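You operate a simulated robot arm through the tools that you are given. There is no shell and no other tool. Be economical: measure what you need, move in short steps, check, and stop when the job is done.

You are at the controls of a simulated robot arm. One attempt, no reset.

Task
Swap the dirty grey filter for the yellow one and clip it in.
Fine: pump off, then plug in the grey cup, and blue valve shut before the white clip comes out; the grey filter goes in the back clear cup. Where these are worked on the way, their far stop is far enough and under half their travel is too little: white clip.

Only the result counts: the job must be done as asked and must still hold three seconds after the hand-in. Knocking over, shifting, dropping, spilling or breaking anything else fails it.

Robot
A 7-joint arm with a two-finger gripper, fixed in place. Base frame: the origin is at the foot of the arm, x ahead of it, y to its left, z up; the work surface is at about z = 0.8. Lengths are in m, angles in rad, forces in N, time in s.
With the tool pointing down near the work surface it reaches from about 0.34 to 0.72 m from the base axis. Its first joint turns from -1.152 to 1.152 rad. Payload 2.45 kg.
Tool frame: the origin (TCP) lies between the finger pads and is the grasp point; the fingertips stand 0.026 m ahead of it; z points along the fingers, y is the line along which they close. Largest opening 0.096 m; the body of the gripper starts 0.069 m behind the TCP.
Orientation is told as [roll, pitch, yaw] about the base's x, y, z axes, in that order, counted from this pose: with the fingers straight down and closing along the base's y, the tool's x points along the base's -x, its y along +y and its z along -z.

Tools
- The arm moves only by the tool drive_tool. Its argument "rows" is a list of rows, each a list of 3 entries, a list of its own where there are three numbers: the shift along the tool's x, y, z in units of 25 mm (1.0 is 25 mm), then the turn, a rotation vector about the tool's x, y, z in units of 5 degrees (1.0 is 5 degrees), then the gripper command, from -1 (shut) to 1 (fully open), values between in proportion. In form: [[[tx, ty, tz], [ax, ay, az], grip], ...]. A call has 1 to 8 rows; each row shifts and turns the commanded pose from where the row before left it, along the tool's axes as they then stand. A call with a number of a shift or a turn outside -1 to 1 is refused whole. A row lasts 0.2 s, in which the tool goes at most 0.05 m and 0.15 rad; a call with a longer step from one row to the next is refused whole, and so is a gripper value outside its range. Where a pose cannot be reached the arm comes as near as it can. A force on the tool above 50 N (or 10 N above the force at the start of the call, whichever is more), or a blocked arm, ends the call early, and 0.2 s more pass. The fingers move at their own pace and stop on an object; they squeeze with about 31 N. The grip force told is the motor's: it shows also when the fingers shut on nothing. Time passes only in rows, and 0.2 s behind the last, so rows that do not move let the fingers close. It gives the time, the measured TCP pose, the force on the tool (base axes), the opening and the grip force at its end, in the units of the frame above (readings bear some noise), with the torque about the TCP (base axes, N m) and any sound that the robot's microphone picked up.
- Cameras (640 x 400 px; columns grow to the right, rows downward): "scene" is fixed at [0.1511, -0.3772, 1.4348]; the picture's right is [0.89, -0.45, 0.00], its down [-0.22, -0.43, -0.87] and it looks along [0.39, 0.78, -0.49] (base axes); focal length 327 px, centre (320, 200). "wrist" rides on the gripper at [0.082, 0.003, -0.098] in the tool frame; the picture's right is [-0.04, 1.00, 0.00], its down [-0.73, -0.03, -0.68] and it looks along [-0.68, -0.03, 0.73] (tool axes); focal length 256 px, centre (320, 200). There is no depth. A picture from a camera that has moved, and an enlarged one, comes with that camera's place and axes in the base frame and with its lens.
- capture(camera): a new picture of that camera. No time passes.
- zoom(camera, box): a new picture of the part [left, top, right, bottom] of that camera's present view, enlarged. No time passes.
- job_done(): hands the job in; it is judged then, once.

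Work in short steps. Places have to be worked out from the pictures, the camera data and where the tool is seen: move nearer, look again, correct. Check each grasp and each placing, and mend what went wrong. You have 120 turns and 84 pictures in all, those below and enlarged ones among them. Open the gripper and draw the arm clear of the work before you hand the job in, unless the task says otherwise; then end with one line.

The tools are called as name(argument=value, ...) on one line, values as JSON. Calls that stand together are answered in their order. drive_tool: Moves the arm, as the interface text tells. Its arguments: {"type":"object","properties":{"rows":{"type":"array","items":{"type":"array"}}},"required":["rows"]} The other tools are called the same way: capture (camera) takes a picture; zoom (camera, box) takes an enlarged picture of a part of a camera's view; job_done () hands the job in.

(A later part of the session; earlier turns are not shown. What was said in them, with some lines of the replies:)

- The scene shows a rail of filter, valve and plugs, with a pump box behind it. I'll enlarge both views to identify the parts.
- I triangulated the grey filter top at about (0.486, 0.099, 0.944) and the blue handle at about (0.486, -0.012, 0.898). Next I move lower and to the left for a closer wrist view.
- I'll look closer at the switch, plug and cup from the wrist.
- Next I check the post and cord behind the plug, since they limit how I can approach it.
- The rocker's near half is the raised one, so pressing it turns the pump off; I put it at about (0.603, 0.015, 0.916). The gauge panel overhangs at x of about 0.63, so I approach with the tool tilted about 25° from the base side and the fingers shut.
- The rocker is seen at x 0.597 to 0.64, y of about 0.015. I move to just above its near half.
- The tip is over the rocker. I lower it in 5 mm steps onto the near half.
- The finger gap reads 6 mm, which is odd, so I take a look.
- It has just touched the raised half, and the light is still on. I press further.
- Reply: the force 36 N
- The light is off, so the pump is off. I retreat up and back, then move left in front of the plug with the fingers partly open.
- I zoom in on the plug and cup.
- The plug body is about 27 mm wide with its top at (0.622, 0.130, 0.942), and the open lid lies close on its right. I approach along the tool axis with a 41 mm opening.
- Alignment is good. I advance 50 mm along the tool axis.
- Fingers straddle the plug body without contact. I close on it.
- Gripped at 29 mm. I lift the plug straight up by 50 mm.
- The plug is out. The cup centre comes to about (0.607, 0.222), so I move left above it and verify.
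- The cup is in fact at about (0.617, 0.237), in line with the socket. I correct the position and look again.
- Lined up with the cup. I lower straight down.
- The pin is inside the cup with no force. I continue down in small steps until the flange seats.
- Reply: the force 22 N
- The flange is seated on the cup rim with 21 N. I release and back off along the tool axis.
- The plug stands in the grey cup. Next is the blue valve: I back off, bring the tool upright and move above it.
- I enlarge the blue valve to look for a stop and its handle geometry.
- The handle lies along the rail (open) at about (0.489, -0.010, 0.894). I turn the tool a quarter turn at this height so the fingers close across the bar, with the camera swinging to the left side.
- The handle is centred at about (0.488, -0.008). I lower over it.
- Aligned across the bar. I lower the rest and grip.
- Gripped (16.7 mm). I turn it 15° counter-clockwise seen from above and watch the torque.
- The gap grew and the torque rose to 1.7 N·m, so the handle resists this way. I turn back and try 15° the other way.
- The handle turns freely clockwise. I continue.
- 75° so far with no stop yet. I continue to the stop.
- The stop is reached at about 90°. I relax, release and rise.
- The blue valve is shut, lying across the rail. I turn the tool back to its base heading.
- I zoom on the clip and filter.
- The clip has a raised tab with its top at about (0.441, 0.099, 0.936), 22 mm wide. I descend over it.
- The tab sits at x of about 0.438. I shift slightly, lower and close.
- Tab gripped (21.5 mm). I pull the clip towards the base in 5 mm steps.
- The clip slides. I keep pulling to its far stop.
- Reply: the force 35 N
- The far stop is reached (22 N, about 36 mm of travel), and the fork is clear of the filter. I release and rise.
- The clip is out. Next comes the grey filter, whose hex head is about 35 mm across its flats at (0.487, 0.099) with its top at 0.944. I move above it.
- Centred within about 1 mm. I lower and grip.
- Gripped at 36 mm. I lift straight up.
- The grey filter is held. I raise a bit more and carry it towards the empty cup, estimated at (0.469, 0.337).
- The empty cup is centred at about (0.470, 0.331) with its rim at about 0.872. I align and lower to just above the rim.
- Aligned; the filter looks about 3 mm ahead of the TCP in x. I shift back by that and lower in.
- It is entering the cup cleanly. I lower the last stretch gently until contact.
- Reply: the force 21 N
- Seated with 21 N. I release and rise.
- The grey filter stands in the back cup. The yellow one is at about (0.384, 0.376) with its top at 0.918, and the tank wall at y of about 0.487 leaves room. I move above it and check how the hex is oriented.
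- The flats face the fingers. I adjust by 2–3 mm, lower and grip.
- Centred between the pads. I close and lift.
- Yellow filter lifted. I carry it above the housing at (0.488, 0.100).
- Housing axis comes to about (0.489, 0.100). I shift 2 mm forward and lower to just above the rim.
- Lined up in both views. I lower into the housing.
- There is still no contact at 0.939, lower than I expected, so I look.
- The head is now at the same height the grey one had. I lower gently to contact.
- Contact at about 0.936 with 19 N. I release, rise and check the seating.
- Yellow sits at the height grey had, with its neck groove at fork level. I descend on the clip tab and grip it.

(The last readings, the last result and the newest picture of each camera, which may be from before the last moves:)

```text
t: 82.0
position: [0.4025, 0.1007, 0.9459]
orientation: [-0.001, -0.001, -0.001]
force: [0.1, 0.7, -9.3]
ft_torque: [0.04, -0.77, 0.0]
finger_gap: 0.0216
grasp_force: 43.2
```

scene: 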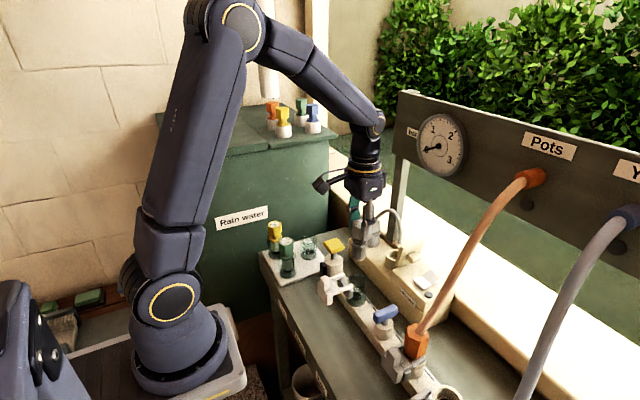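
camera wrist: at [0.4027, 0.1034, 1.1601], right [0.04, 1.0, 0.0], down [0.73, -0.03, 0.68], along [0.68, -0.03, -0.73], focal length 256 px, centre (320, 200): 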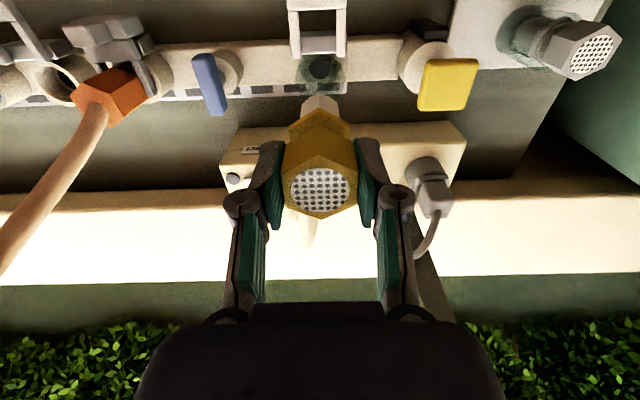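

Tab gripped. I push the clip in with 5 mm steps.

drive_tool(rows=[[[-0.2, 0, 0], [0, 0, 0], -1], [[-0.2, 0, 0], [0, 0, 0], -1], [[-0.2, 0, 0], [0, 0, 0], -1], [[-0.2, 0, 0], [0, 0, 0], -1]])

zoom(camera="scene", box=[310, 245, 390, 315])

```text
t: 83.0
position: [0.4216, 0.1007, 0.9462]
orientation: [-0.001, 0.002, 0.001]
force: [-0.3, 10.2, -0.8]
ft_torque: [0.21, 0.93, 0.05]
finger_gap: 0.0211
grasp_force: 45.4
```

```text
5.71 times, centred on (350, 280) of scene
camera zoom: at [0.1511, -0.3769, 1.4349], right [0.89, -0.45, 0.0], down [-0.22, -0.43, -0.87], along [0.39, 0.78, -0.49], focal length 1867 px, centre (149, -257)
```

zoom: 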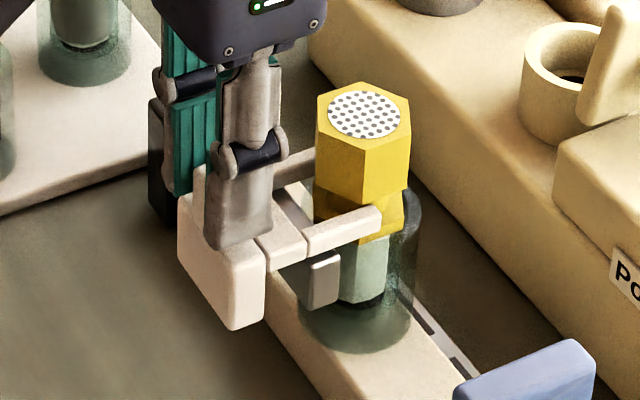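

The fork slides in freely with the filter unmoved. I push on to the stop.

drive_tool(rows=[[[-0.2, 0, 0], [0, 0, 0], -1], [[-0.2, 0, 0], [0, 0, 0], -1], [[-0.2, 0, 0], [0, 0, 0], -1], [[-0.12, 0, 0], [0, 0, 0], -1]])

zoom(camera="scene", box=[310, 245, 390, 315])

```text
t: 84.0
position: [0.438, 0.1004, 0.9464]
orientation: [0.001, 0.002, 0.002]
force: [-15.4, 16.8, 17.0]
ft_torque: [0.42, -0.62, 0.05]
finger_gap: 0.0215
grasp_force: 45.2
```

```text
5.71 times, centred on (350, 280) of scene
camera zoom: at [0.1504, -0.3768, 1.435], right [0.89, -0.45, 0.0], down [-0.22, -0.43, -0.87], along [0.39, 0.78, -0.49], focal length 1867 px, centre (149, -257)
```

zoom: 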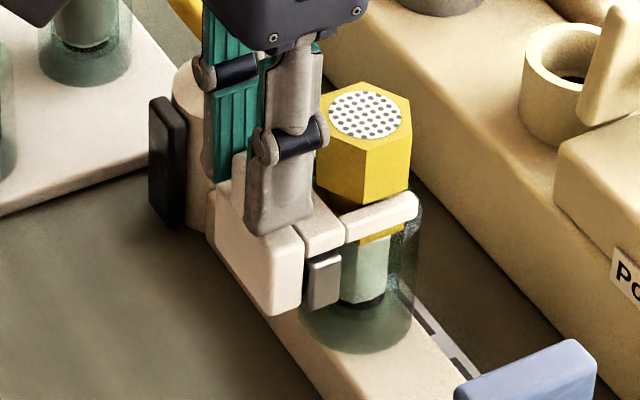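

The clip is back at its original position (0.438) and stopped. I press 2 mm more to be sure, then release and rise.

drive_tool(rows=[[[-0.08, 0, 0], [0, 0, 0], -1], [[0, 0, 0], [0, 0, 0], -1]])

drive_tool(rows=[[[0.12, 0, 0], [0, 0, 0], -1], [[0, 0, 0], [0, 0, 0], 0], [[0, 0, 0], [0, 0, 0], 0.1], [[0, 0, -1], [0, 0, 0], 0.1], [[0, 0, -1], [0, 0, 0], 0.1], [[0, 0, -1], [0, 0, 0], 0.1], [[0.5, 0, -1], [0, 0, 0], 0.1], [[1, 0, -1], [0, 0, 0], 0.1]])

drive_tool(rows=[[[0.5, 0, -1], [0, 0, 0], 0.1], [[0.5, 0, -1], [0, 0, 0], 0.1], [[0, 0, -1], [0, 0, 0], 0.1], [[0, 0, 0], [0, 0, 0], 0.1]])

zoom(camera="scene", box=[310, 245, 390, 315])

capture(camera="scene")

capture(camera="wrist")

```text
t: 84.6
position: [0.4388, 0.0998, 0.9458]
orientation: [0.0, 0.003, 0.004]
force: [-23.8, 18.2, 21.7]
ft_torque: [0.49, 0.74, 0.03]
finger_gap: 0.0218
grasp_force: 45.2
```

```text
t: 86.4
position: [0.4024, 0.0985, 1.0713]
orientation: [0.0, 0.001, 0.001]
force: [-0.3, -0.2, 0.0]
ft_torque: [0.05, -0.01, -0.02]
finger_gap: 0.0528
grasp_force: 0.1
```

```text
t: 87.4
position: [0.3772, 0.0976, 1.1458]
orientation: [0.0, -0.001, 0.001]
force: [0.2, 0.6, -0.5]
ft_torque: [0.03, -0.01, -0.03]
finger_gap: 0.0526
grasp_force: 0.1
```

```text
5.71 times, centred on (350, 280) of scene
camera zoom: at [0.1511, -0.3772, 1.4348], right [0.89, -0.45, 0.0], down [-0.22, -0.43, -0.87], along [0.39, 0.78, -0.49], focal length 1867 px, centre (149, -257)
```

zoom: 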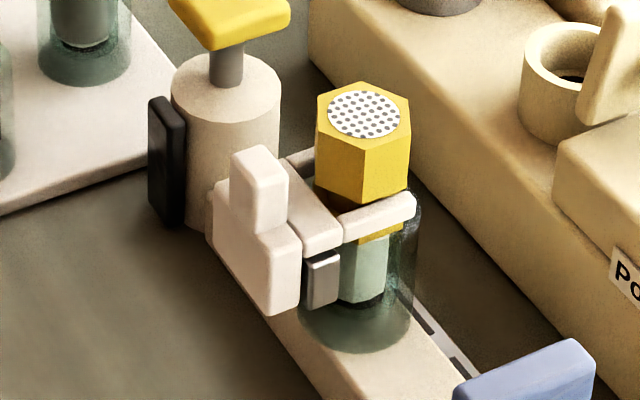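

```text
5 pictures are left
```

scene: 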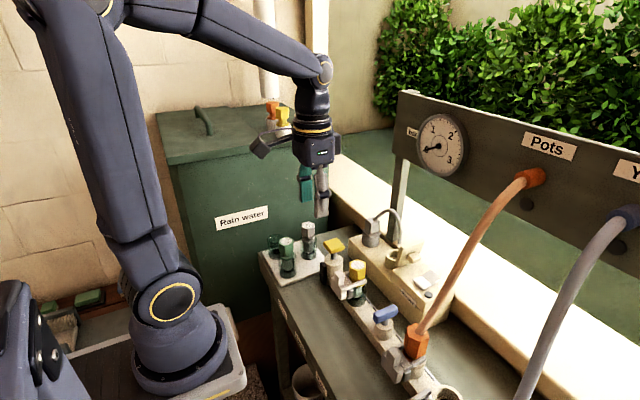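

```text
4 pictures are left
camera wrist: at [0.2945, 0.1006, 1.2445], right [0.04, 1.0, 0.0], down [0.73, -0.03, 0.68], along [0.68, -0.03, -0.73], focal length 256 px, centre (320, 200)
```

wrist: 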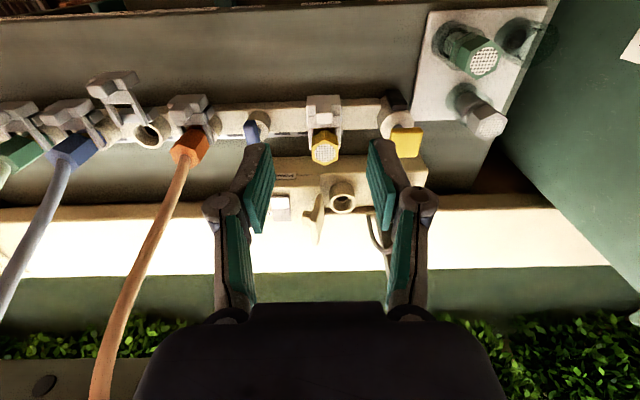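

The clip is fully home over the yellow filter, the grey filter is in the back cup, the pump is off, the plug is in the grey cup and the blue valve is shut. The gripper is open and the arm is clear, so I hand in.

job_done()

```text
The job is handed in.
```

The yellow filter is in the housing with the white clip pushed fully home, and the grey filter is in the back clear cup. Before the clip came out, I switched the pump off, moved the plug to the grey cup and shut the blue valve. The job is handed in.
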